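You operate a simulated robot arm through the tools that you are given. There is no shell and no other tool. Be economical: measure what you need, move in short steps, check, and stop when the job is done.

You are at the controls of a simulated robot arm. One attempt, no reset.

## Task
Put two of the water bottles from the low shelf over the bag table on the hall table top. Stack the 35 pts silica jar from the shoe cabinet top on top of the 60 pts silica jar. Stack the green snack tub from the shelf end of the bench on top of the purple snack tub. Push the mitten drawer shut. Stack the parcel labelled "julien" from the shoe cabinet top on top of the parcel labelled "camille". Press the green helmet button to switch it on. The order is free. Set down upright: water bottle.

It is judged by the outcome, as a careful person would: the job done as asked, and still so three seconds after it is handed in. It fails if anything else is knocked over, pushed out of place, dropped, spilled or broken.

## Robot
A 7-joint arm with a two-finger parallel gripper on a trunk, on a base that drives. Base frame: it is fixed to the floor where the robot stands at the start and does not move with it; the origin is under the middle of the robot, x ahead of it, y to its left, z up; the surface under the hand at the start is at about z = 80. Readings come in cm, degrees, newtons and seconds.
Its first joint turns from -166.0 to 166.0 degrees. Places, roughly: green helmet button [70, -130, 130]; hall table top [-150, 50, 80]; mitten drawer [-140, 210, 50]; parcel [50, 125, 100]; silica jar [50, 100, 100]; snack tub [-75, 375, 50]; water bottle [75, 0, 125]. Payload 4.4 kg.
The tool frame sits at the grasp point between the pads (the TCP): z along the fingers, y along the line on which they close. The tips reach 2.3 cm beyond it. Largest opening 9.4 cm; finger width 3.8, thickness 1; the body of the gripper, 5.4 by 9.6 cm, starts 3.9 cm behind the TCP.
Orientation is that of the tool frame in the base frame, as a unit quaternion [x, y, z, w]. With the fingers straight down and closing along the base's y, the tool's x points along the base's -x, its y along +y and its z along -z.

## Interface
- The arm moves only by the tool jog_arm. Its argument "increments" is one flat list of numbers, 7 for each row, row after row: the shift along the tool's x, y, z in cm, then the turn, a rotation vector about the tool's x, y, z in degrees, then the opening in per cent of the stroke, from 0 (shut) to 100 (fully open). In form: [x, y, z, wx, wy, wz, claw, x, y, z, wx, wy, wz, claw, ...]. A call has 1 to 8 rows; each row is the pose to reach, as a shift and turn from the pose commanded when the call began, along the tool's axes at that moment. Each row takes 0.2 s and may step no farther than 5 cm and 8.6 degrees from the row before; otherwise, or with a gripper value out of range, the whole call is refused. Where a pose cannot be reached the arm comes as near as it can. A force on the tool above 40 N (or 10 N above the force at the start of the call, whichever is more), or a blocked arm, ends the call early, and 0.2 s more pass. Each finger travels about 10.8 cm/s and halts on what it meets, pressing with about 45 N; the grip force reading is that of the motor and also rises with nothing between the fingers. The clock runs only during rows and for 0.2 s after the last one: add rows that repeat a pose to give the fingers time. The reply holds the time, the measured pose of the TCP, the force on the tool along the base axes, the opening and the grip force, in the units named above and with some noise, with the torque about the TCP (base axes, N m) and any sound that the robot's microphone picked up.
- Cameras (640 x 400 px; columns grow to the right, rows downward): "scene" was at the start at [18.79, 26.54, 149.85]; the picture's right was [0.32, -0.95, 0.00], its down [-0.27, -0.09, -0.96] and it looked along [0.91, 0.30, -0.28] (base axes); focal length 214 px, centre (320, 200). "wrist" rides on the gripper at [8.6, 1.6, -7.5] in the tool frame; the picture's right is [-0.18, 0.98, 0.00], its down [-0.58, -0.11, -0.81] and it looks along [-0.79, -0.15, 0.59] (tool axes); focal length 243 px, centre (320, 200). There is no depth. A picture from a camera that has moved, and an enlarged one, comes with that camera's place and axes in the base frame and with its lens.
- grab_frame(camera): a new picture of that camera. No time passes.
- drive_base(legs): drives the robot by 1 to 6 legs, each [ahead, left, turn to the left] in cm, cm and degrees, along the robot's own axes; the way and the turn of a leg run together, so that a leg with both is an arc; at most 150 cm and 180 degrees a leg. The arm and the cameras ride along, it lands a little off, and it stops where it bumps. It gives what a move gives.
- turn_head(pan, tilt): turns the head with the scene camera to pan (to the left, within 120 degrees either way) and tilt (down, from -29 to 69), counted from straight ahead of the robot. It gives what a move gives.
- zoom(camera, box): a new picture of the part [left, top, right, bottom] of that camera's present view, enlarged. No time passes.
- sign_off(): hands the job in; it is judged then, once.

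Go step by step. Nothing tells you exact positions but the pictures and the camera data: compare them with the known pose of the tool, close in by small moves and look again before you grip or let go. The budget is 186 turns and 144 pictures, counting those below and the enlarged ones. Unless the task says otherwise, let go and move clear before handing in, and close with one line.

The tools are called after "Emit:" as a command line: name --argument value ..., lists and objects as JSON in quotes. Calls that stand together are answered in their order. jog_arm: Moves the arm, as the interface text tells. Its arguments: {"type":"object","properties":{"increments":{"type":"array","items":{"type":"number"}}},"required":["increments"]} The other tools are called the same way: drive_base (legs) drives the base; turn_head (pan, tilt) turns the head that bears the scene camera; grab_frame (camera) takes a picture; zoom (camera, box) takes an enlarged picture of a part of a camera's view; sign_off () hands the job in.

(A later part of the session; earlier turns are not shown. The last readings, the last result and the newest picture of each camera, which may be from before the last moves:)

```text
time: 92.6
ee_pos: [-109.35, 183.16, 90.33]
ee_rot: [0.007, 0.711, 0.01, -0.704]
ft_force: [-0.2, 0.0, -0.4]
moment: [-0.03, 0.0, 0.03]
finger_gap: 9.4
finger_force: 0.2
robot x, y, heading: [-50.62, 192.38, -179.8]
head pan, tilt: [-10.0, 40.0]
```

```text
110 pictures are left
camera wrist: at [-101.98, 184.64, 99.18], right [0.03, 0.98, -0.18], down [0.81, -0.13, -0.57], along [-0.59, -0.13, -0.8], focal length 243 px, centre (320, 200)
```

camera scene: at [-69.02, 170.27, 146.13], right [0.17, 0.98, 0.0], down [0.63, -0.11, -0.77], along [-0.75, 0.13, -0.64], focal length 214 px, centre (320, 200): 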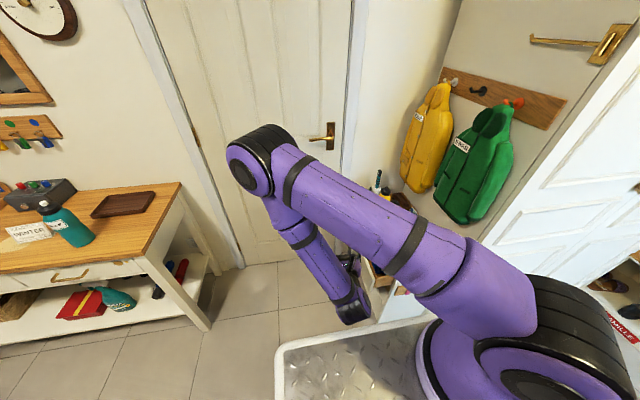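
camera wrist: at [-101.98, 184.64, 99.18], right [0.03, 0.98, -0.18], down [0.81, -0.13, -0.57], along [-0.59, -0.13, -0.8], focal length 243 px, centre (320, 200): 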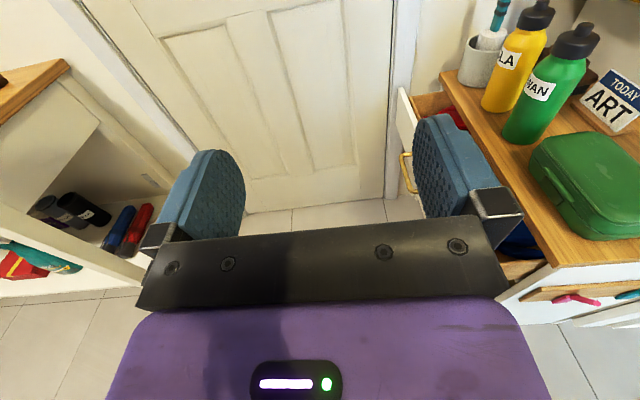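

The mitten cabinet's front faces -y: the drawer protrudes toward -y to about y≈199 (cabinet face y≈212, z≈50). I'll park at y≈172, lower the closed gripper in front of it and push toward +y.

Emit:
drive_base --legs '[[0, 20, 0], [14, 0, 0]]'

Emit:
jog_arm --increments '[-5, 0, 0, 0, 0, 0, 50, -10, 0, 0, 0, 0, 0, 0, -15, 0, 0, 0, 0, 0, 0, -20, 0, 0, 0, 0, 0, 0, -25, 0, 0, 0, 0, 0, 0, -30, 0, 0, 0, 0, 0, 0, -35, 0, 0, 0, 0, 0, 0]'

Emit:
grab_frame --camera "wrist"

Emit:
turn_head --pan -40 --tilt 45

Emit:
grab_frame --camera "scene"

```text
time: 95.1
ee_pos: [-123.1, 163.22, 90.25]
ee_rot: [0.009, 0.71, 0.012, -0.704]
ft_force: [-0.1, -0.5, 0.7]
moment: [-0.01, 0.01, -0.02]
finger_gap: 9.4
finger_force: 0.1
robot x, y, heading: [-64.22, 172.24, 179.9]
head pan, tilt: [-10.0, 40.0]
```

```text
time: 96.9
ee_pos: [-125.21, 160.91, 56.99]
ee_rot: [-0.036, -0.7, 0.003, 0.713]
ft_force: [-0.2, -1.3, -0.3]
moment: [-0.01, -0.03, 0.02]
finger_gap: 0.0
finger_force: 42.0
robot x, y, heading: [-64.32, 171.92, 180.1]
head pan, tilt: [-10.0, 40.0]
stopped in row 7: the arm was blocked; the commanded pose is now the measured one
```

```text
109 pictures are left
camera wrist: at [-117.52, 162.7, 65.58], right [0.04, 0.97, -0.24], down [0.79, -0.18, -0.59], along [-0.61, -0.16, -0.77], focal length 243 px, centre (320, 200)
```

wrist: 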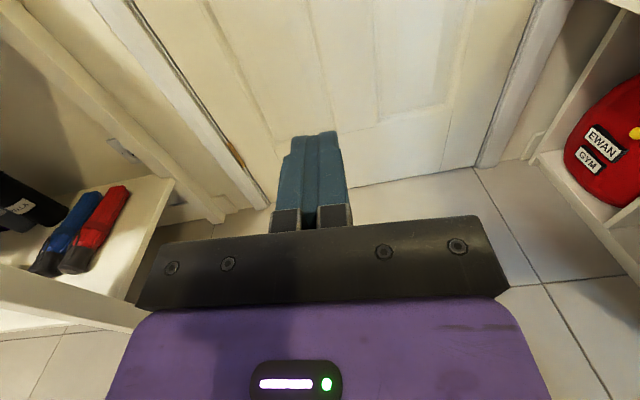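

```text
time: 97.9
ee_pos: [-125.16, 160.85, 56.91]
ee_rot: [-0.036, -0.701, 0.002, 0.712]
ft_force: [0.7, 0.0, 0.2]
moment: [-0.02, 0.0, 0.01]
finger_gap: 0.01
finger_force: 42.7
robot x, y, heading: [-64.27, 171.82, 180.1]
head pan, tilt: [-40.0, 45.0]
```

```text
108 pictures are left
camera scene: at [-80.94, 154.09, 145.4], right [0.64, 0.77, 0.0], down [0.54, -0.46, -0.71], along [-0.54, 0.45, -0.71], focal length 214 px, centre (320, 200)
```

scene: 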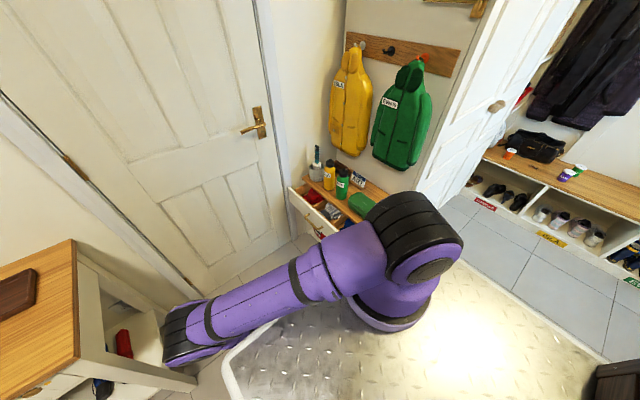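

The arm got blocked low in this folded pose. I raise it back and will reorient the tool to point down instead.

Emit:
jog_arm --increments '[5, 0, 0, 0, 0, 0, 0, 10, 0, 0, 0, 0, 0, 0, 15, 0, 0, 0, 0, 0, 0, 20, 0, 0, 0, 0, 0, 0, 25, 0, 0, 0, 0, 0, 0, 30, 0, 0, 0, 0, 0, 0, 35, 0, 0, 0, 0, 0, 0, 40, 0, 0, 0, 0, 0, 0]'

Emit:
grab_frame --camera "scene"

```text
time: 99.7
ee_pos: [-125.48, 161.67, 95.73]
ee_rot: [-0.034, -0.701, 0.001, 0.713]
ft_force: [-0.2, -0.3, 0.3]
moment: [0.01, 0.0, -0.02]
finger_gap: 0.0
finger_force: 42.3
out of reach, approached as far as the arm can: row 8
robot x, y, heading: [-64.86, 171.81, 180.0]
head pan, tilt: [-40.0, 45.0]
```

```text
107 pictures are left
camera scene: at [-80.71, 153.94, 145.4], right [0.64, 0.77, 0.0], down [0.54, -0.45, -0.71], along [-0.54, 0.45, -0.71], focal length 214 px, centre (320, 200)
```

scene: 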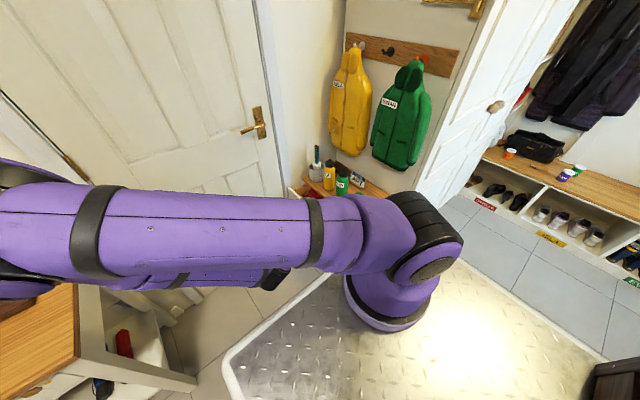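

Emit:
jog_arm --increments '[0, 0, 0, -5.3, 0, 5.3, 0, 0, 0, 0, -10.6, 0, 10.6, 0, 0, 0, 0, -15.9, 0, 15.9, 0, 0, 0, 0, -21.2, 0, 21.2, 0, 0, 0, 0, -26.5, 0, 26.5, 0, 0, 0, 0, -31.8, 0, 31.8, 0, 0, 0, 0, -37.1, 0, 37.1, 0, 0, 0, 0, -42.4, 0, 42.4, 0]'

Emit:
jog_arm --increments '[0, 0, 0, -5.3, 0, 5.3, 0, 0, 0, 0, -10.6, 0, 10.6, 0, 0, 0, 0, -15.9, 0, 15.9, 0, 0, 0, 0, -21.2, 0, 21.2, 0, 0, 0, 0, -26.5, 0, 26.5, 0, 0, 0, 0, -31.8, 0, 31.8, 0, 0, 0, 0, -37.1, 0, 37.1, 0, 0, 0, 0, -42.4, 0, 42.4, 0]'

Emit:
jog_arm --increments '[0, 0, 0, -5.3, 0, 5.3, 0, 0, 0, 0, -10.6, 0, 10.6, 0, 0, 0, 0, -15.9, 0, 15.9, 0, 0, 0, 0, -21.2, 0, 21.2, 0, 0, 0, 0, -26.5, 0, 26.5, 0, 0, 0, 0, -31.8, 0, 31.8, 0, 0, 0, 0, -37.1, 0, 37.1, 0, 0, 0, 0, -42.4, 0, 42.4, 0]'

Emit:
grab_frame --camera "scene"

Emit:
grab_frame --camera "wrist"

```text
time: 101.5
ee_pos: [-125.41, 161.84, 95.84]
ee_rot: [-0.529, -0.596, 0.005, 0.604]
ft_force: [0.1, 0.6, -0.3]
moment: [0.01, 0.0, 0.01]
finger_gap: 0.0
finger_force: 42.9
robot x, y, heading: [-64.53, 172.49, 180.0]
head pan, tilt: [-40.0, 45.0]
```

```text
time: 103.3
ee_pos: [-125.48, 161.76, 95.76]
ee_rot: [0.882, 0.331, -0.008, -0.334]
ft_force: [-0.2, -0.6, 0.4]
moment: [-0.03, 0.06, 0.04]
finger_gap: 0.01
finger_force: 42.3
robot x, y, heading: [-64.18, 172.04, 180.1]
head pan, tilt: [-40.0, 45.0]
```

```text
time: 105.1
ee_pos: [-125.51, 161.69, 95.76]
ee_rot: [0.999, -0.022, -0.008, 0.026]
ft_force: [-0.4, 0.0, -0.2]
moment: [0.0, 0.03, -0.02]
finger_gap: 0.0
finger_force: 43.2
robot x, y, heading: [-64.22, 172.6, 179.8]
head pan, tilt: [-40.0, 45.0]
```

```text
106 pictures are left
camera scene: at [-80.68, 153.91, 145.4], right [0.64, 0.77, 0.0], down [0.54, -0.45, -0.71], along [-0.54, 0.45, -0.71], focal length 214 px, centre (320, 200)
```

scene: 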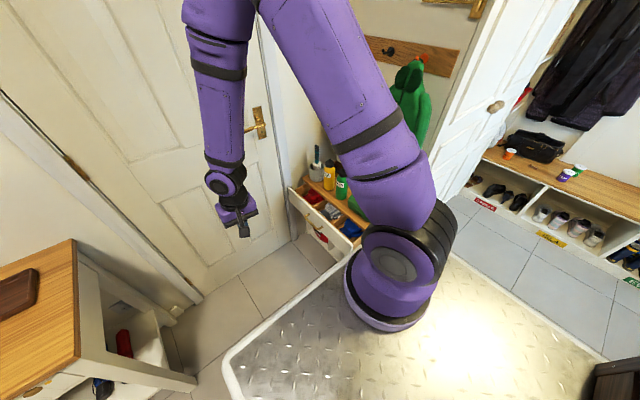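

```text
105 pictures are left
camera wrist: at [-116.8, 160.06, 103.3], right [-0.23, -0.97, 0.05], down [-0.56, 0.17, 0.81], along [-0.8, 0.15, -0.59], focal length 243 px, centre (320, 200)
```

wrist: 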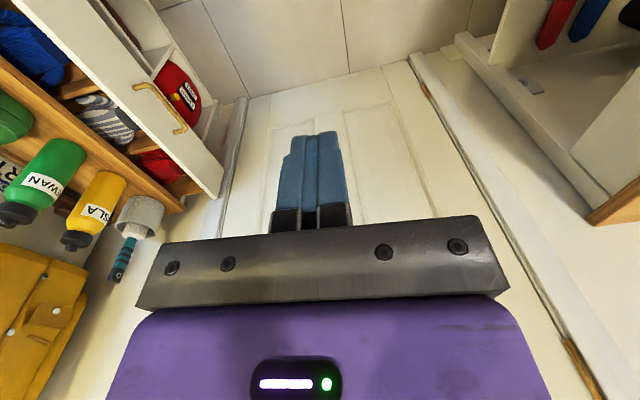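

The drawer handle triangulates to about (-139, 197, 56.5). I straighten the tool, move near it, and roll it 90° so its slim side will push.

Emit:
jog_arm --increments '[-2.3, -3.8, 0, 3, 1, 0, 0, -4.6, -7.6, 0, 3, 1, 0, 0, -6.9, -11.4, 0, 3, 1, 0, 0, -9.2, -15.2, 0, 3, 1, 0, 0, -11.5, -19, 0, 3, 1, 0, 0, -14, -22, 0, 3, 1, 0, 0]'

Emit:
jog_arm --increments '[0, 0, 1, 0, 0, 8.2, 0, 0, 0, 2, 0, 0, 16.4, 0, 0, 0, 3, 0, 0, 24.6, 0, 0, 0, 4, 0, 0, 32.8, 0, 0, 0, 5, 0, 0, 41, 0, 0, 0, 6, 0, 0, 49.2, 0, 0, 0, 7, 0, 0, 57.4, 0, 0, 0, 8, 0, 0, 65.6, 0]'

Emit:
jog_arm --increments '[0, 0, 1, 0, 0, 8.2, 0, 0, 0, 2, 0, 0, 16.4, 0, 0, 0, 3, 0, 0, 24.6, 0]'

Emit:
grab_frame --camera "wrist"

Emit:
grab_frame --camera "scene"

```text
time: 106.5
ee_pos: [-138.52, 184.46, 94.94]
ee_rot: [1.0, -0.022, 0.001, -0.002]
ft_force: [0.0, 0.1, 0.5]
moment: [0.05, 0.04, -0.02]
finger_gap: 0.02
finger_force: 42.0
robot x, y, heading: [-64.28, 172.3, 180.0]
head pan, tilt: [-40.0, 45.0]
```

```text
time: 108.3
ee_pos: [-138.66, 184.35, 87.0]
ee_rot: [0.828, -0.56, -0.001, -0.001]
ft_force: [-0.7, 0.8, -0.1]
moment: [0.0, 0.0, -0.02]
finger_gap: 0.0
finger_force: 43.0
robot x, y, heading: [-64.51, 172.31, 179.9]
head pan, tilt: [-40.0, 45.0]
```

```text
time: 109.1
ee_pos: [-138.55, 184.27, 83.98]
ee_rot: [-0.69, 0.724, 0.001, 0.002]
ft_force: [0.3, 0.4, 0.0]
moment: [0.05, -0.01, -0.02]
finger_gap: 0.02
finger_force: 42.8
robot x, y, heading: [-64.03, 172.14, 180.1]
head pan, tilt: [-40.0, 45.0]
```

```text
104 pictures are left
camera wrist: at [-140.62, 175.83, 91.47], right [-0.97, 0.23, 0.0], down [0.14, 0.57, 0.81], along [0.19, 0.79, -0.59], focal length 243 px, centre (320, 200)
```

wrist: 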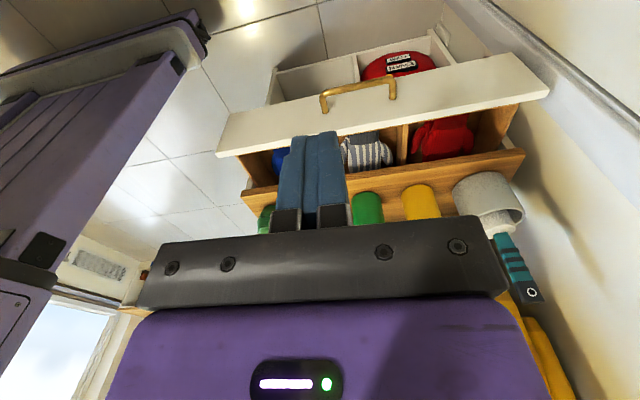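

```text
103 pictures are left
camera scene: at [-80.69, 153.96, 145.41], right [0.64, 0.77, 0.0], down [0.54, -0.45, -0.71], along [-0.54, 0.45, -0.71], focal length 214 px, centre (320, 200)
```

scene: 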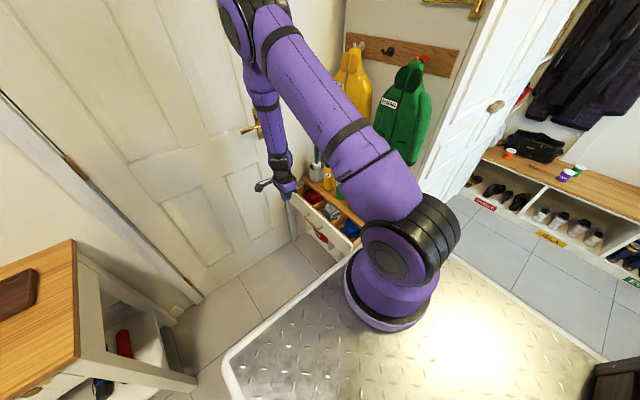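

Drawer panel top at z≈61.5, handle centre (-141, 197, 56). Descend in front of it.

Emit:
jog_arm --increments '[0, 1, 4.5, 0, 0, 0, 0, 0, 2, 9, 0, 0, 0, 0, 0, 2.5, 13.5, 0, 0, 0, 0, 0, 2.5, 18, 0, 0, 0, 0, 0, 2.5, 22.5, 0, 0, 0, 0, 0, 2.5, 27, 0, 0, 0, 0]'

Emit:
grab_frame --camera "wrist"

```text
time: 110.5
ee_pos: [-141.3, 184.66, 56.7]
ee_rot: [-0.69, 0.723, 0.0, 0.001]
ft_force: [0.2, 0.3, 0.4]
moment: [0.0, 0.02, 0.01]
finger_gap: 0.0
finger_force: 42.7
robot x, y, heading: [-64.23, 172.4, 179.9]
head pan, tilt: [-40.0, 45.0]
```

```text
102 pictures are left
camera wrist: at [-143.29, 176.14, 64.26], right [-0.97, 0.23, 0.0], down [0.14, 0.57, 0.81], along [0.19, 0.79, -0.59], focal length 243 px, centre (320, 200)
```

wrist: 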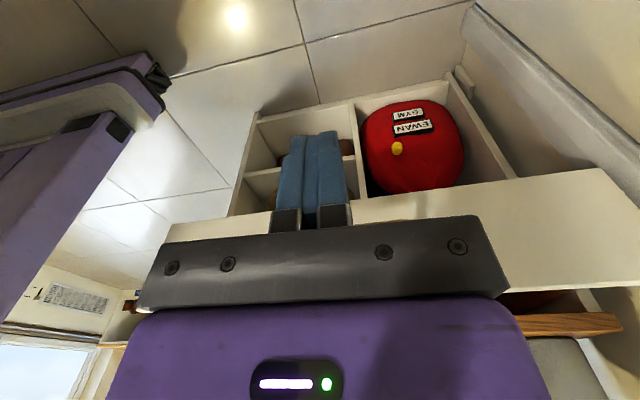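

Emit:
jog_arm --increments '[-4, 0, 0, 0, 0, 0, 0, -8, 0, 0, 0, 0, 0, 0, -11, 0, 0, 0, 0, 0, 0, -14, 0, 0, 0, 0, 0, 0]'

Emit:
grab_frame --camera "wrist"

```text
time: 111.5
ee_pos: [-140.55, 198.44, 56.91]
ee_rot: [-0.691, 0.723, 0.0, 0.001]
ft_force: [-0.1, -0.9, 0.8]
moment: [0.04, -0.04, -0.03]
finger_gap: 0.0
finger_force: 42.7
robot x, y, heading: [-64.38, 172.18, -180.0]
head pan, tilt: [-40.0, 45.0]
```

```text
101 pictures are left
camera wrist: at [-142.54, 189.93, 64.52], right [-0.97, 0.23, 0.0], down [0.13, 0.57, 0.81], along [0.19, 0.79, -0.59], focal length 243 px, centre (320, 200)
```

wrist: 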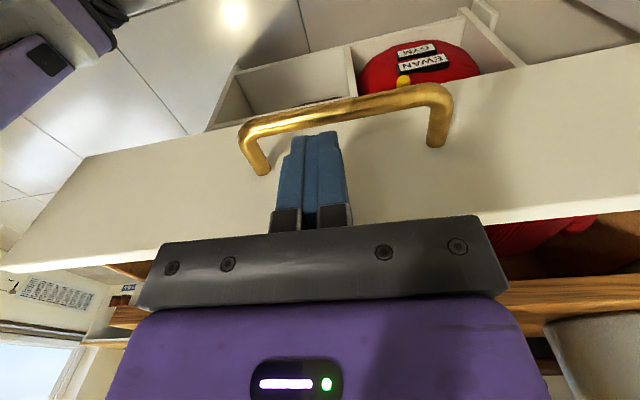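

The fingers pass just above the handle bar and will push the panel itself. Continue.

Emit:
jog_arm --increments '[-2, 0, 0, 0, 0, 0, 0, -4, 0, 0, 0, 0, 0, 0, -6, 0, 0, 0, 0, 0, 0, -8, 0, 0, 0, 0, 0, 0]'

Emit:
grab_frame --camera "wrist"

```text
time: 112.5
ee_pos: [-139.93, 206.52, 56.94]
ee_rot: [-0.69, 0.724, 0.001, 0.001]
ft_force: [0.1, -0.5, 0.3]
moment: [0.0, 0.01, -0.02]
finger_gap: 0.0
finger_force: 42.3
robot x, y, heading: [-64.2, 172.01, 179.8]
head pan, tilt: [-40.0, 45.0]
```

```text
100 pictures are left
camera wrist: at [-142.02, 197.97, 64.55], right [-0.97, 0.23, 0.0], down [0.13, 0.57, 0.81], along [0.19, 0.79, -0.59], focal length 243 px, centre (320, 200)
```

wrist: 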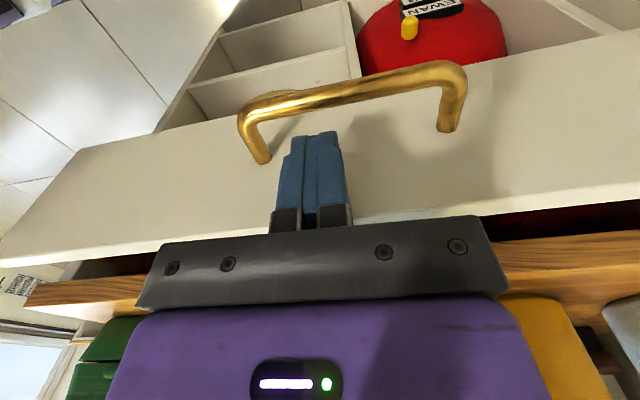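

Emit:
jog_arm --increments '[-1.5, 0, 0, 0, 0, 0, 0, -3, 0, 0, 0, 0, 0, 0, -4.5, 0, 0, 0, 0, 0, 0, -6, 0, 0, 0, 0, 0, 0]'

Emit:
grab_frame --camera "wrist"

Emit:
grab_frame --camera "scene"

```text
time: 113.4
ee_pos: [-139.77, 210.33, 57.0]
ee_rot: [-0.692, 0.721, -0.006, -0.001]
ft_force: [-0.7, -4.4, 0.8]
moment: [0.01, 0.03, 0.03]
finger_gap: 0.0
finger_force: 42.4
robot x, y, heading: [-64.34, 172.36, -180.1]
head pan, tilt: [-40.0, 45.0]
stopped in row 4: the force on the tool passed its limit at 54 N (the readings are from after the stop); the commanded pose is now the measured one
```

```text
99 pictures are left
camera wrist: at [-141.85, 201.82, 64.68], right [-0.97, 0.22, -0.01], down [0.13, 0.58, 0.8], along [0.18, 0.78, -0.6], focal length 243 px, centre (320, 200)
```

wrist: 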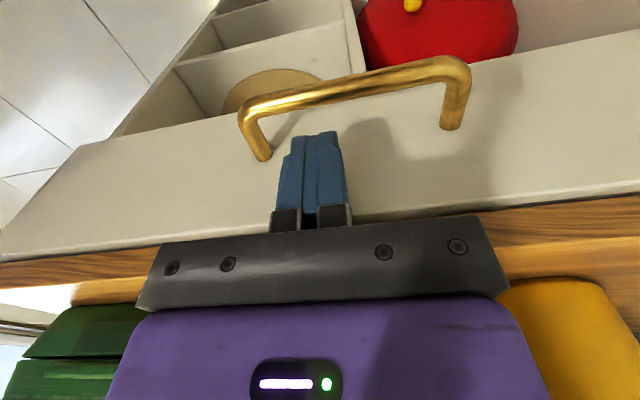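

```text
98 pictures are left
camera scene: at [-80.67, 153.9, 145.41], right [0.64, 0.77, 0.0], down [0.54, -0.45, -0.71], along [-0.54, 0.45, -0.71], focal length 214 px, centre (320, 200)
```

scene: 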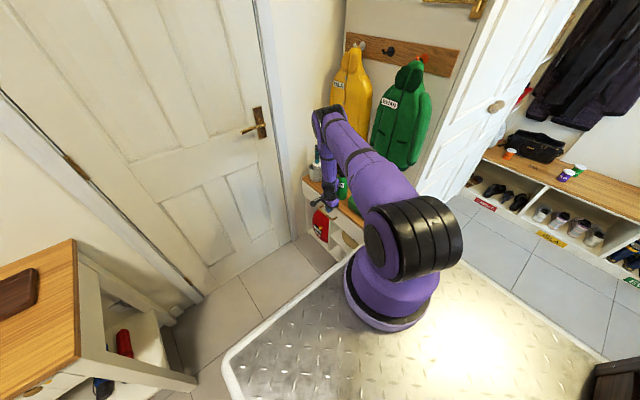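

The drawer hit its stop and looks flush. Back off, rise, and check.

Emit:
jog_arm --increments '[4, 0, 0, 0, 0, 0, 0, 8, 0, 0, 0, 0, 0, 0, 12, 0, 0, 0, 0, 0, 0, 16, 0, -2, 0, 0, 0, 0, 20, 0, -5, 0, 0, 0, 0, 20, 0, -10, 0, 0, 0, 0, 20, 0, -15, 0, 0, 0, 0, 20, 0, -20, 0, 0, 0, 0]'

Emit:
grab_frame --camera "wrist"

Emit:
jog_arm --increments '[0, 0, -5, 0, 0, 0, 0, 0, 0, -10, 0, 0, 0, 0, 0, 0, -15, 0, 0, 0, 0, 0, 0, -20, 0, 0, 0, 0, 0, 0, -25, 0, 0, 0, 0]'

```text
time: 115.2
ee_pos: [-140.73, 190.48, 77.32]
ee_rot: [-0.691, 0.723, -0.006, -0.001]
ft_force: [-0.8, 0.5, -0.8]
moment: [0.0, -0.02, 0.02]
finger_gap: 0.01
finger_force: 42.6
robot x, y, heading: [-64.49, 172.18, -180.2]
head pan, tilt: [-40.0, 45.0]
```

```text
97 pictures are left
camera wrist: at [-142.84, 181.97, 84.99], right [-0.97, 0.23, -0.01], down [0.13, 0.58, 0.8], along [0.19, 0.78, -0.6], focal length 243 px, centre (320, 200)
```

wrist: 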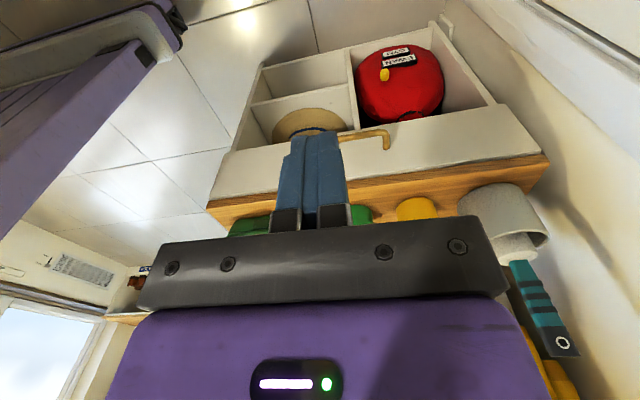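

```text
time: 116.4
ee_pos: [-141.05, 190.85, 102.22]
ee_rot: [-0.692, 0.722, -0.006, -0.001]
ft_force: [0.5, 0.2, -0.4]
moment: [0.01, -0.01, 0.01]
finger_gap: 0.0
finger_force: 42.6
robot x, y, heading: [-64.63, 172.35, -180.1]
head pan, tilt: [-40.0, 45.0]
```

Drawer is shut. Now fold the arm in with the roll undone before heading to the bench.

Emit:
jog_arm --increments '[0, -3, 0, 0, 0, -8.2, 0, 0, -6, 0, 0, 0, -16.4, 0, 0, -9, 0, 0, 0, -24.6, 0, 0, -12, 0, 0, 0, -32.8, 0, 0, -15, 0, 0, 0, -41, 0, 0, -18, 0, 0, 0, -49.2, 0, 0, -20, 0, 0, 0, -57.4, 0, 0, -20, -2, 0, 0, -65.6, 0]'

Emit:
jog_arm --increments '[0, 0, -2, 0, 0, -8.2, 100, 0, 0, -5, 0, 0, -16.4, 100, 0, 0, -8, 0, 0, -24.4, 100]'

Emit:
drive_base --legs '[[-16, 0, 0], [0, 0, -90]]'

Emit:
turn_head --pan 0 --tilt 25

Emit:
grab_frame --camera "scene"

```text
time: 118.2
ee_pos: [-120.91, 189.92, 104.33]
ee_rot: [0.973, -0.23, 0.003, 0.004]
ft_force: [0.1, 0.6, 0.3]
moment: [0.0, -0.04, 0.04]
finger_gap: 0.0
finger_force: 42.1
robot x, y, heading: [-64.43, 172.0, -180.0]
head pan, tilt: [-40.0, 45.0]
```

```text
time: 119.0
ee_pos: [-120.9, 190.11, 112.23]
ee_rot: [1.0, -0.02, 0.004, 0.004]
ft_force: [-0.3, 0.2, -0.4]
moment: [-0.02, -0.03, 0.02]
finger_gap: 9.41
finger_force: 0.0
robot x, y, heading: [-64.39, 171.63, -180.0]
head pan, tilt: [-40.0, 45.0]
```

```text
time: 124.2
ee_pos: [-30.69, 228.73, 112.24]
ee_rot: [-0.694, 0.72, 0.001, -0.006]
ft_force: [-0.8, -1.1, -0.4]
moment: [-0.01, -0.04, -0.02]
finger_gap: 9.43
finger_force: 0.0
robot x, y, heading: [-48.51, 172.17, 90.3]
head pan, tilt: [-40.0, 45.0]
```

```text
time: 125.3
ee_pos: [-30.65, 228.87, 112.36]
ee_rot: [-0.694, 0.72, 0.0, -0.006]
ft_force: [-0.5, 0.5, -0.1]
moment: [0.02, 0.01, 0.0]
finger_gap: 9.38
finger_force: 0.0
robot x, y, heading: [-48.83, 172.02, 90.4]
head pan, tilt: [0.0, 25.0]
```

```text
96 pictures are left
camera scene: at [-72.05, 191.3, 148.46], right [1.0, 0.0, 0.0], down [0.0, -0.42, -0.91], along [0.0, 0.91, -0.42], focal length 214 px, centre (320, 200)
```

scene: 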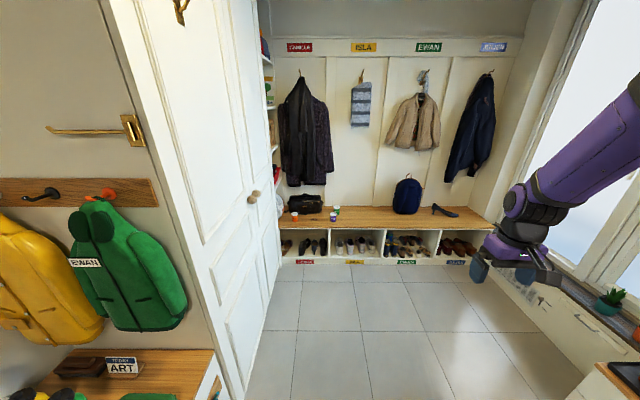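

Emit:
zoom --camera "scene" --box '[250, 180, 370, 255]'

```text
5.33 times, centred on (310, 218) of scene
camera zoom: at [-72.05, 191.3, 148.46], right [1.0, 0.0, 0.0], down [0.0, -0.42, -0.91], along [0.0, 0.91, -0.42], focal length 1144 px, centre (373, 107)
```

zoom: 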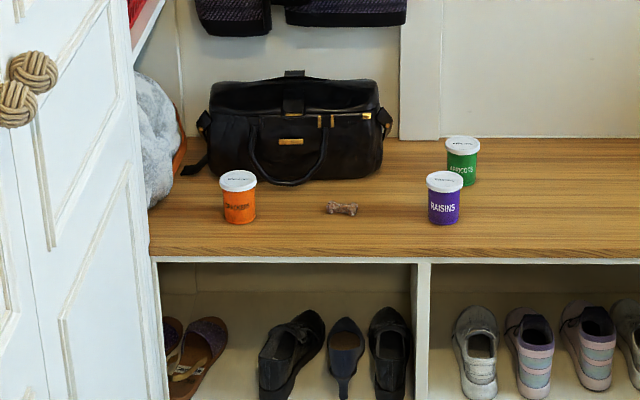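

Purple tub ≈(-59.5, 370), green ≈(-55, 384), bench top z≈43. I drive up toward the bench.

Emit:
drive_base --legs '[[118, 0, 0], [0, 5, 0]]'

Emit:
turn_head --pan -10 --tilt 50

Emit:
grab_frame --camera "scene"

Emit:
grab_frame --camera "wrist"

```text
time: 131.7
ee_pos: [-36.54, 345.13, 112.32]
ee_rot: [-0.695, 0.719, 0.001, -0.006]
ft_force: [0.2, 0.4, 0.0]
moment: [0.01, 0.02, -0.01]
finger_gap: 9.4
finger_force: 0.0
robot x, y, heading: [-53.82, 288.5, 90.5]
head pan, tilt: [0.0, 25.0]
```

```text
time: 132.6
ee_pos: [-36.58, 345.14, 112.27]
ee_rot: [-0.695, 0.719, 0.0, -0.005]
ft_force: [0.0, 0.3, 0.5]
moment: [0.0, 0.02, -0.01]
finger_gap: 9.4
finger_force: 0.0
robot x, y, heading: [-54.0, 288.41, 90.5]
head pan, tilt: [-10.0, 50.0]
```

```text
94 pictures are left
camera scene: at [-76.51, 305.89, 144.72], right [0.99, -0.17, 0.0], down [-0.13, -0.76, -0.64], along [0.11, 0.63, -0.77], focal length 214 px, centre (320, 200)
```

scene: 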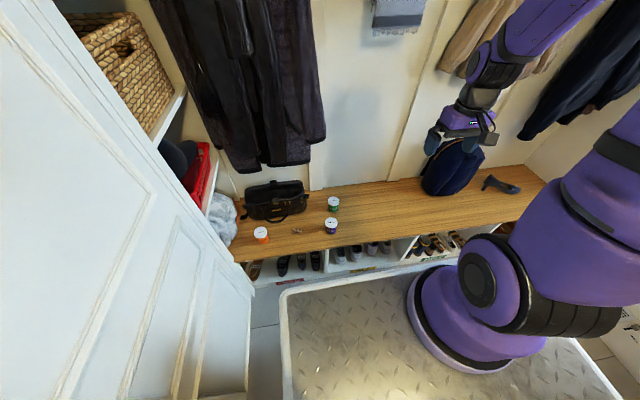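

```text
93 pictures are left
camera wrist: at [-38.42, 336.64, 119.96], right [-0.98, 0.22, 0.01], down [0.14, 0.58, 0.8], along [0.17, 0.78, -0.6], focal length 243 px, centre (320, 200)
```

wrist: 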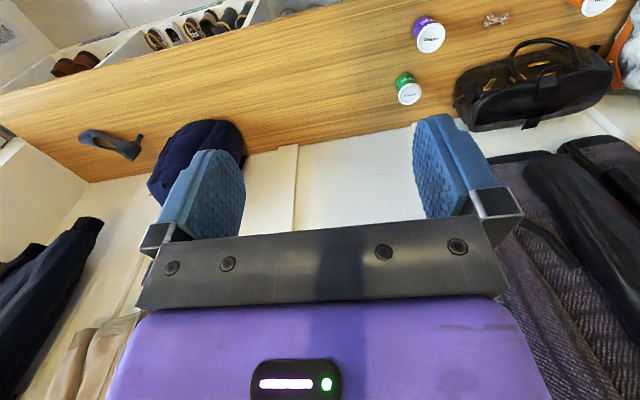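

Green lid centre ≈(-56, 380, 52.5), purple ≈(-60.4, 365.3, 52.5). I drive 6 cm closer and descend toward the green tub with a 15° tilt to keep the wrist clear of the coats.

Emit:
drive_base --legs '[[6, 0, 0]]'

Emit:
jog_arm --increments '[-1, 2.4, 3.7, 0, -2, 0, 100, -2, 4.8, 7.4, 0, -4, 0, 100, -3, 7.2, 11.1, 0, -6, 0, 100, -4, 9.6, 14.8, 0, -8, 0, 100, -5, 12, 18.5, 0, -10, 0, 100, -6, 14.4, 22.2, 0, -12, 0, 100, -7, 16.8, 26, 0, -14, 0, 100, -8, 19.2, 30, 0, -15, 0, 100]'

Emit:
grab_frame --camera "wrist"

Emit:
grab_frame --camera "scene"

```text
time: 133.6
ee_pos: [-36.66, 351.21, 112.35]
ee_rot: [-0.695, 0.719, 0.0, -0.005]
ft_force: [0.0, 0.2, 0.1]
moment: [-0.01, -0.03, -0.03]
finger_gap: 9.4
finger_force: 0.0
robot x, y, heading: [-54.18, 294.15, 90.3]
head pan, tilt: [-10.0, 50.0]
```

```text
time: 135.4
ee_pos: [-55.87, 359.64, 82.38]
ee_rot: [-0.688, 0.715, 0.092, 0.089]
ft_force: [0.8, -0.6, -0.1]
moment: [0.0, 0.02, 0.06]
finger_gap: 9.43
finger_force: 0.1
robot x, y, heading: [-54.23, 294.34, 90.4]
head pan, tilt: [-10.0, 50.0]
```

```text
92 pictures are left
camera wrist: at [-57.86, 349.56, 87.47], right [-0.98, 0.21, 0.06], down [0.13, 0.35, 0.93], along [0.18, 0.91, -0.37], focal length 243 px, centre (320, 200)
```

wrist: 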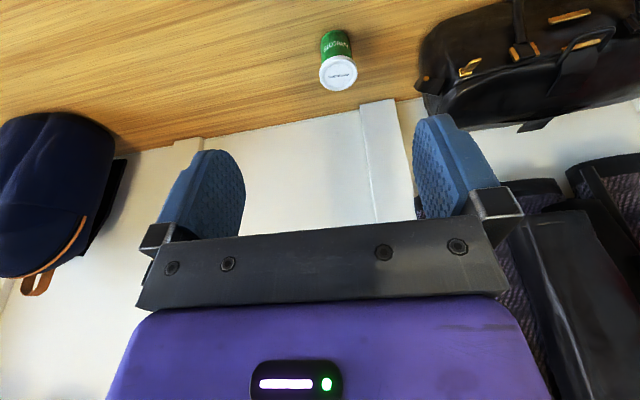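

```text
91 pictures are left
camera scene: at [-76.49, 311.95, 144.73], right [0.99, -0.17, 0.0], down [-0.13, -0.76, -0.64], along [0.11, 0.63, -0.77], focal length 214 px, centre (320, 200)
```

scene: 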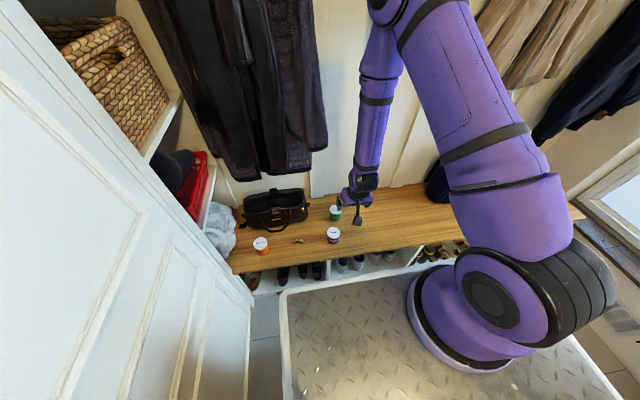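

Emit:
jog_arm --increments '[-1.9, 0.1, 4, 0, 0, 0, 100, -3.8, 0.2, 8, 0, 0, 0, 100, -5.7, 0.3, 12, 0, 0, 0, 100, -7.6, 0.4, 16, 0, 0, 0, 100, -9.5, 0.4, 20, 0, 0, 0, 100, -11.5, 0.4, 24, 0, 0, 0, 100]'

Emit:
grab_frame --camera "wrist"

Emit:
grab_frame --camera "scene"

```text
time: 136.8
ee_pos: [-55.76, 376.69, 62.56]
ee_rot: [-0.689, 0.714, 0.092, 0.089]
ft_force: [0.0, -0.7, 0.3]
moment: [0.01, 0.0, 0.0]
finger_gap: 9.39
finger_force: 0.0
robot x, y, heading: [-54.2, 294.64, 90.4]
head pan, tilt: [-10.0, 50.0]
```

```text
90 pictures are left
camera wrist: at [-57.78, 366.64, 67.64], right [-0.98, 0.21, 0.06], down [0.13, 0.35, 0.93], along [0.18, 0.91, -0.37], focal length 243 px, centre (320, 200)
```

wrist: 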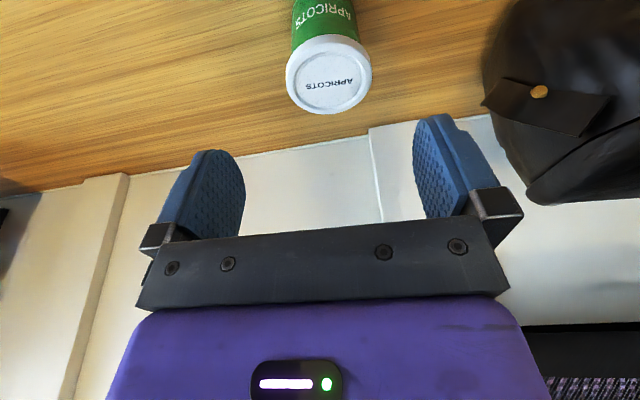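

```text
89 pictures are left
camera scene: at [-76.54, 311.96, 144.72], right [0.99, -0.17, 0.0], down [-0.13, -0.76, -0.64], along [0.11, 0.63, -0.77], focal length 214 px, centre (320, 200)
```

scene: 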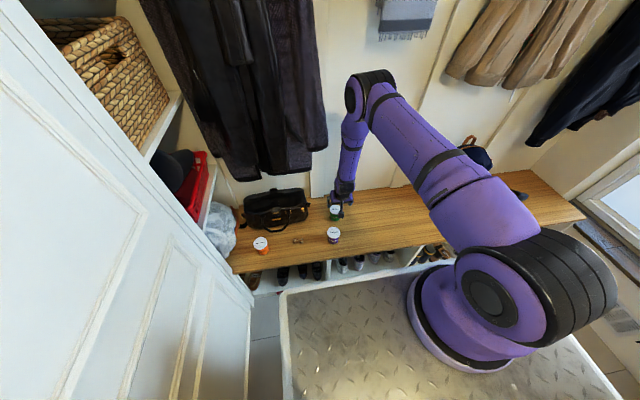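

Aligned along the tool axis. Advance 12.3 cm and grip.

Emit:
jog_arm --increments '[0, 0.7, 4, 0, 0, 0, 100, 0, 0.7, 8, 0, 0, 0, 100, 0, 0.7, 12.2, 0, 0, 0, 100]'

Emit:
grab_frame --camera "wrist"

```text
time: 137.6
ee_pos: [-56.4, 379.95, 50.35]
ee_rot: [-0.689, 0.714, 0.092, 0.089]
ft_force: [0.3, 0.1, 0.3]
moment: [-0.04, 0.01, -0.01]
finger_gap: 9.39
finger_force: 0.0
robot x, y, heading: [-54.2, 294.57, 90.4]
head pan, tilt: [-10.0, 50.0]
```

```text
88 pictures are left
camera wrist: at [-58.29, 369.84, 55.66], right [-0.98, 0.21, 0.06], down [0.13, 0.35, 0.93], along [0.18, 0.91, -0.37], focal length 243 px, centre (320, 200)
```

wrist: 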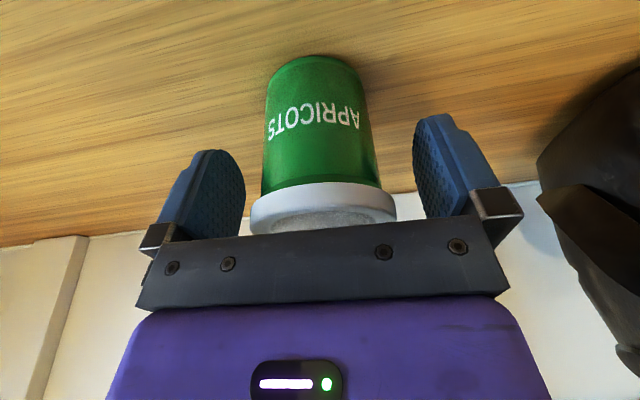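

Emit:
jog_arm --increments '[0, 0, 0, 0, 0, 0, 0, 0, 0, 0, 0, 0, 0, 0, 0, 0, 0, 0, 0, 0, 0, -0.9, 0, -3.4, 0, 0, 0, 0, -1.8, 0, -6.8, 0, 0, 0, 0, -2.7, 0, -10.2, 0, 0, 0, 0, -3.6, 0, -13.6, 0, 0, 0, 0]'

Emit:
grab_frame --camera "wrist"

Emit:
zoom --camera "scene" --box '[280, 160, 400, 260]'

```text
time: 139.2
ee_pos: [-56.17, 380.2, 64.47]
ee_rot: [-0.689, 0.714, 0.091, 0.087]
ft_force: [0.9, -0.2, -0.9]
moment: [-0.01, -0.01, -0.01]
finger_gap: 6.4
finger_force: 44.4
robot x, y, heading: [-53.91, 294.26, 90.3]
head pan, tilt: [-10.0, 50.0]
```

```text
87 pictures are left
camera wrist: at [-58.24, 370.06, 69.6], right [-0.98, 0.21, 0.05], down [0.13, 0.36, 0.93], along [0.18, 0.91, -0.37], focal length 243 px, centre (320, 200)
```

wrist: 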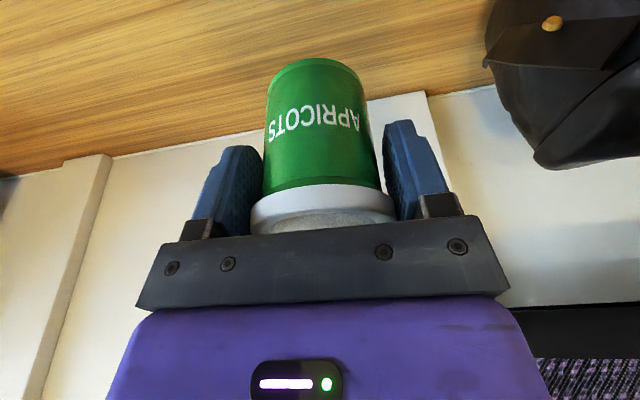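

```text
4.00 times, centred on (340, 210) of scene
camera zoom: at [-76.54, 312.04, 144.71], right [0.99, -0.17, 0.0], down [-0.13, -0.76, -0.64], along [0.11, 0.63, -0.77], focal length 858 px, centre (240, 160)
```

zoom: 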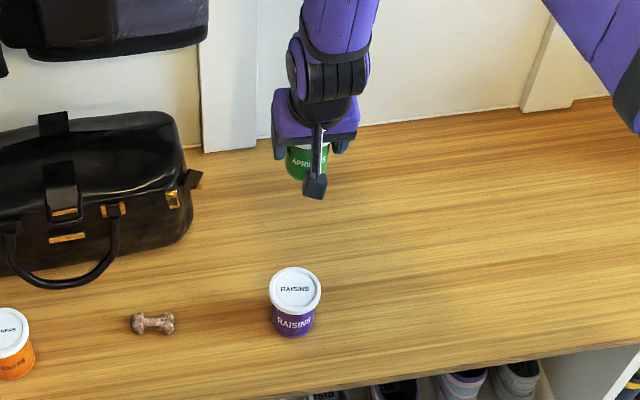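

Green tub held. Move it above the purple tub (≈(-60.2, 365.9)).

Emit:
jog_arm --increments '[3.5, 0.9, -1, 0, 0, 0, 0, 7, 1.8, -1.9, 0, 0, 0, 0, 10.4, 2.7, -2.8, 0, 0, 0, 0, 13.8, 3.5, -3.7, 0, 0, 0, 0]'

Emit:
grab_frame --camera "wrist"

Emit:
zoom --camera "scene" --box '[300, 180, 380, 260]'

```text
time: 140.2
ee_pos: [-60.1, 365.88, 64.5]
ee_rot: [-0.688, 0.714, 0.091, 0.089]
ft_force: [0.7, 0.1, -1.2]
moment: [-0.01, 0.04, -0.05]
finger_gap: 6.38
finger_force: 45.2
robot x, y, heading: [-54.08, 294.39, 90.2]
head pan, tilt: [-10.0, 50.0]
```

```text
85 pictures are left
camera wrist: at [-62.06, 355.76, 69.64], right [-0.98, 0.21, 0.06], down [0.13, 0.35, 0.93], along [0.18, 0.91, -0.37], focal length 243 px, centre (320, 200)
```

wrist: 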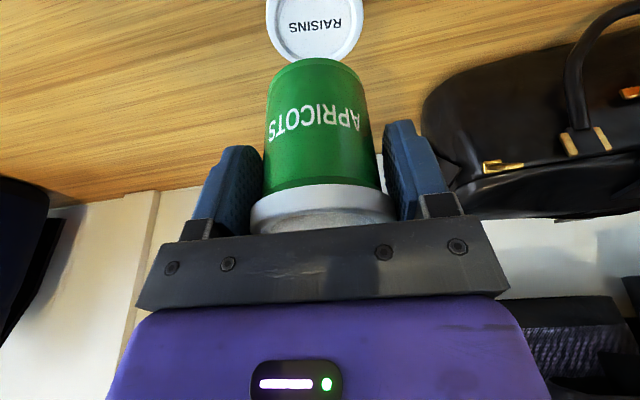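

```text
5.00 times, centred on (340, 220) of scene
camera zoom: at [-76.52, 312.03, 144.71], right [0.99, -0.17, 0.0], down [-0.13, -0.76, -0.64], along [0.11, 0.63, -0.77], focal length 1072 px, centre (220, 100)
```

zoom: 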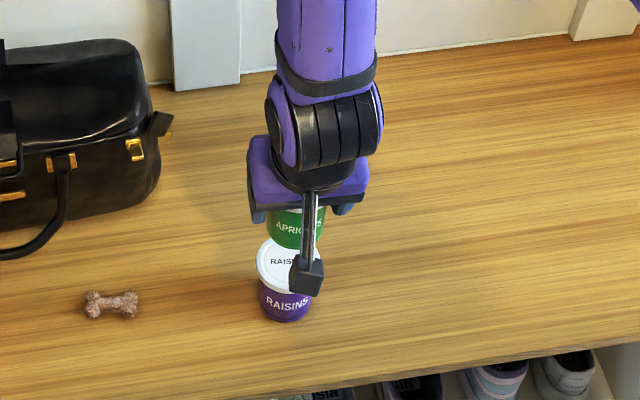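

Alignment good. Descend toward the purple lid.

Emit:
jog_arm --increments '[0.76, 0.1, 2.9, 0, 0, 0, 0, 1.42, 0.15, 5.4, 0, 0, 0, 0]'

Emit:
zoom --camera "scene" --box '[300, 180, 380, 260]'

Emit:
grab_frame --camera "wrist"

```text
time: 140.8
ee_pos: [-60.42, 365.93, 58.88]
ee_rot: [-0.688, 0.714, 0.093, 0.089]
ft_force: [0.2, -0.6, -0.4]
moment: [0.01, 0.03, 0.04]
finger_gap: 6.39
finger_force: 45.1
robot x, y, heading: [-53.91, 294.44, 90.4]
head pan, tilt: [-10.0, 50.0]
```

```text
5.00 times, centred on (340, 220) of scene
camera zoom: at [-76.54, 311.98, 144.72], right [0.99, -0.17, 0.0], down [-0.13, -0.76, -0.64], along [0.11, 0.63, -0.77], focal length 1072 px, centre (220, 100)
```

zoom: 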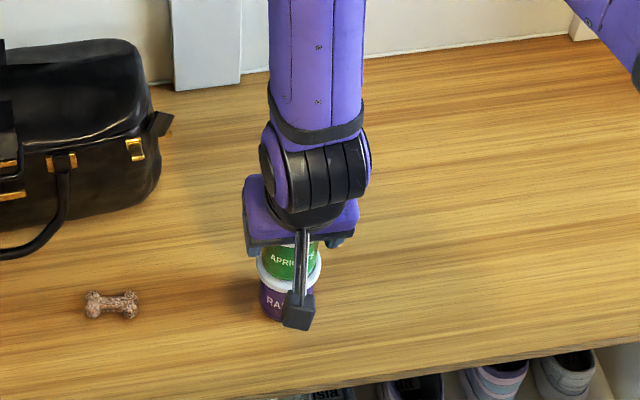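

```text
82 pictures are left
camera wrist: at [-62.4, 355.76, 64.07], right [-0.98, 0.21, 0.06], down [0.13, 0.35, 0.93], along [0.18, 0.91, -0.37], focal length 243 px, centre (320, 200)
```

wrist: 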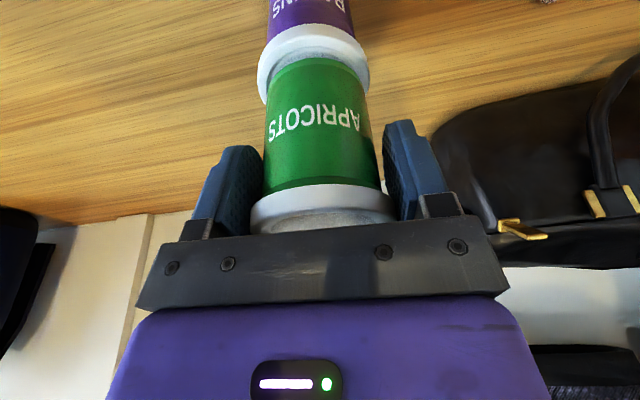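

Emit:
jog_arm --increments '[0.2, -0.2, 0.8, 0, 0, 0, 0, 0.36, -0.2, 1.4, 0, 0, 0, 0]'

Emit:
grab_frame --camera "wrist"

```text
time: 141.4
ee_pos: [-60.22, 365.9, 57.5]
ee_rot: [-0.689, 0.713, 0.094, 0.09]
ft_force: [-2.1, 2.8, 32.5]
moment: [0.18, -0.13, 0.14]
finger_gap: 6.37
finger_force: 45.0
robot x, y, heading: [-53.81, 294.6, 90.5]
head pan, tilt: [-10.0, 50.0]
```

```text
81 pictures are left
camera wrist: at [-62.18, 355.81, 62.65], right [-0.98, 0.21, 0.06], down [0.13, 0.35, 0.93], along [0.18, 0.91, -0.37], focal length 243 px, centre (320, 200)
```

wrist: 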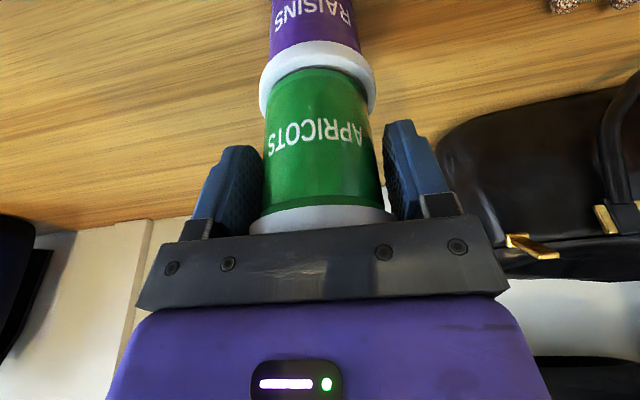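

Contact, well centred. Ease up, release, retreat along the tool axis.

Emit:
jog_arm --increments '[-0.08, 0, -0.3, 0, 0, 0, 0, -0.08, 0, -0.3, 0, 0, 0, 40, -0.08, 0, -0.3, 0, 0, 0, 100, -0.08, 0, -0.3, 0, 0, 0, 100, 0, 0, -4, 0, 0, 0, 100, 0, 0, -8, 0, 0, 0, 100, 0, 0, -12.5, 0, 0, 0, 100, 0, 0, -17, 0, 0, 0, 100]'

Emit:
zoom --camera "scene" --box '[300, 180, 380, 260]'

Emit:
grab_frame --camera "wrist"

```text
time: 143.2
ee_pos: [-60.18, 361.51, 73.73]
ee_rot: [-0.689, 0.714, 0.091, 0.088]
ft_force: [-0.1, 0.6, -0.5]
moment: [-0.03, 0.02, -0.01]
finger_gap: 9.39
finger_force: 0.0
robot x, y, heading: [-54.07, 294.6, 90.6]
head pan, tilt: [-10.0, 50.0]
```

```text
5.00 times, centred on (340, 220) of scene
camera zoom: at [-76.54, 312.05, 144.71], right [0.99, -0.17, 0.0], down [-0.13, -0.76, -0.64], along [0.11, 0.63, -0.77], focal length 1072 px, centre (220, 100)
```

zoom: 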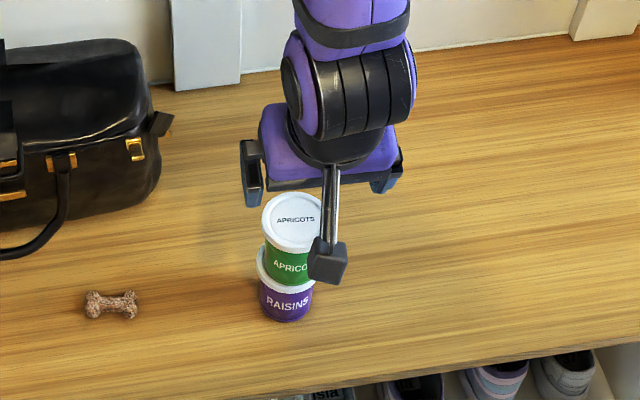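

```text
79 pictures are left
camera wrist: at [-62.13, 351.4, 78.94], right [-0.98, 0.21, 0.05], down [0.13, 0.36, 0.93], along [0.18, 0.91, -0.37], focal length 243 px, centre (320, 200)
```

wrist: 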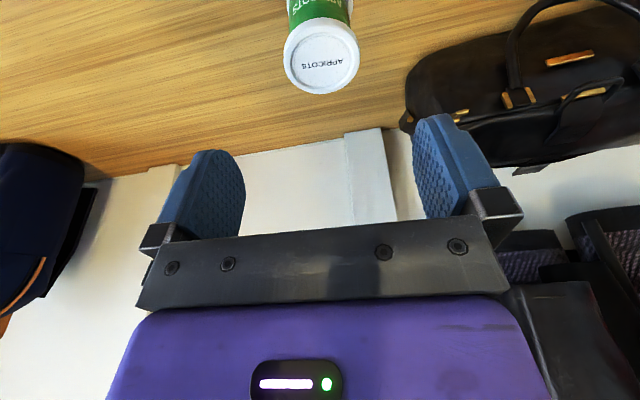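

Stack is good. Raise the arm, straighten it, and drive back to the shoe cabinet.

Emit:
jog_arm --increments '[-1.2, 0, -4.6, 0, 2, 0, 100, -2.4, 0, -9.2, 0, 4, 0, 100, -3.6, 0, -13.8, 0, 6, 0, 100, -4.8, 0, -18.4, 0, 8, 0, 100, -6, 0, -23, 0, 10, 0, 100, -7.2, 0, -27.6, 0, 12, 0, 100, -8.4, 0, -32.2, 0, 14, 0, 100, -9.6, 0, -36.8, 0, 15, 0, 100]'

Emit:
drive_base --legs '[[-150, 0, 0], [-20, 0, 0], [0, 0, -90.5]]'

Emit:
turn_head --pan 0 --tilt 35

Emit:
grab_frame --camera "scene"

```text
time: 145.0
ee_pos: [-60.03, 361.8, 111.59]
ee_rot: [-0.695, 0.719, 0.001, -0.005]
ft_force: [0.2, 0.3, -0.5]
moment: [-0.03, 0.01, 0.04]
finger_gap: 9.39
finger_force: 0.1
robot x, y, heading: [-54.55, 294.21, 90.4]
head pan, tilt: [-10.0, 50.0]
```

```text
time: 157.3
ee_pos: [10.45, 129.63, 111.48]
ee_rot: [0.04, 0.999, 0.004, -0.004]
ft_force: [-0.5, -0.6, 0.2]
moment: [0.0, -0.02, -0.01]
finger_gap: 9.41
finger_force: 0.1
robot x, y, heading: [-56.81, 126.45, -2.2]
head pan, tilt: [-10.0, 50.0]
```

```text
time: 158.1
ee_pos: [10.45, 129.71, 111.72]
ee_rot: [0.039, 0.999, 0.004, -0.003]
ft_force: [0.3, -0.1, -0.8]
moment: [-0.01, -0.05, 0.03]
finger_gap: 9.39
finger_force: 0.0
robot x, y, heading: [-57.15, 126.46, -2.2]
head pan, tilt: [0.0, 35.0]
```

```text
78 pictures are left
camera scene: at [-37.4, 149.6, 146.88], right [-0.04, -1.0, 0.0], down [-0.57, 0.02, -0.82], along [0.82, -0.03, -0.57], focal length 214 px, centre (320, 200)
```

scene: 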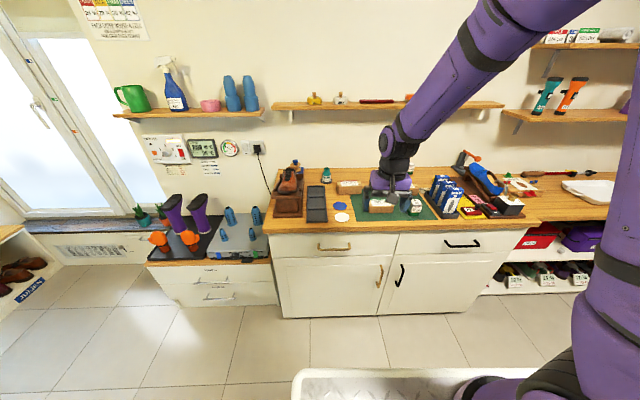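

Emit:
zoom --camera "scene" --box '[260, 140, 540, 240]'

Emit:
grab_frame --camera "wrist"

```text
2.29 times, centred on (400, 190) of scene
camera zoom: at [-37.4, 149.6, 146.88], right [-0.04, -1.0, 0.0], down [-0.57, 0.02, -0.82], along [0.82, -0.03, -0.57], focal length 490 px, centre (137, 223)
```

zoom: 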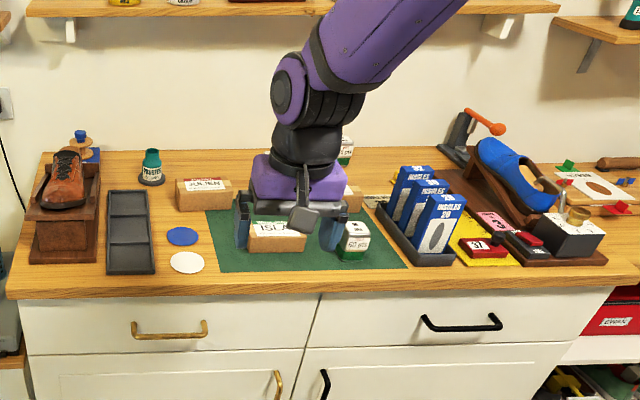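

```text
76 pictures are left
camera wrist: at [2.0, 131.92, 119.23], right [0.26, 0.97, 0.01], down [0.58, -0.16, 0.8], along [0.78, -0.2, -0.6], focal length 243 px, centre (320, 200)
```

wrist: 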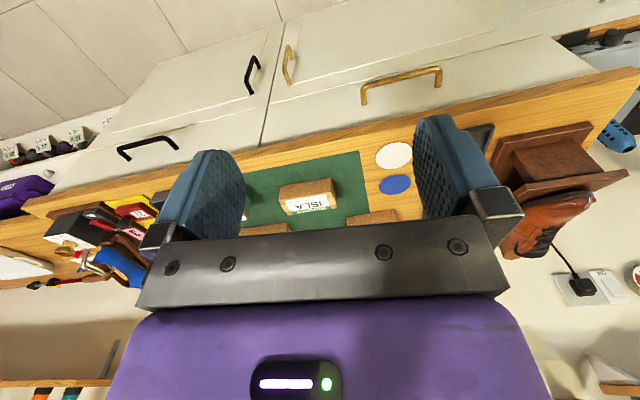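

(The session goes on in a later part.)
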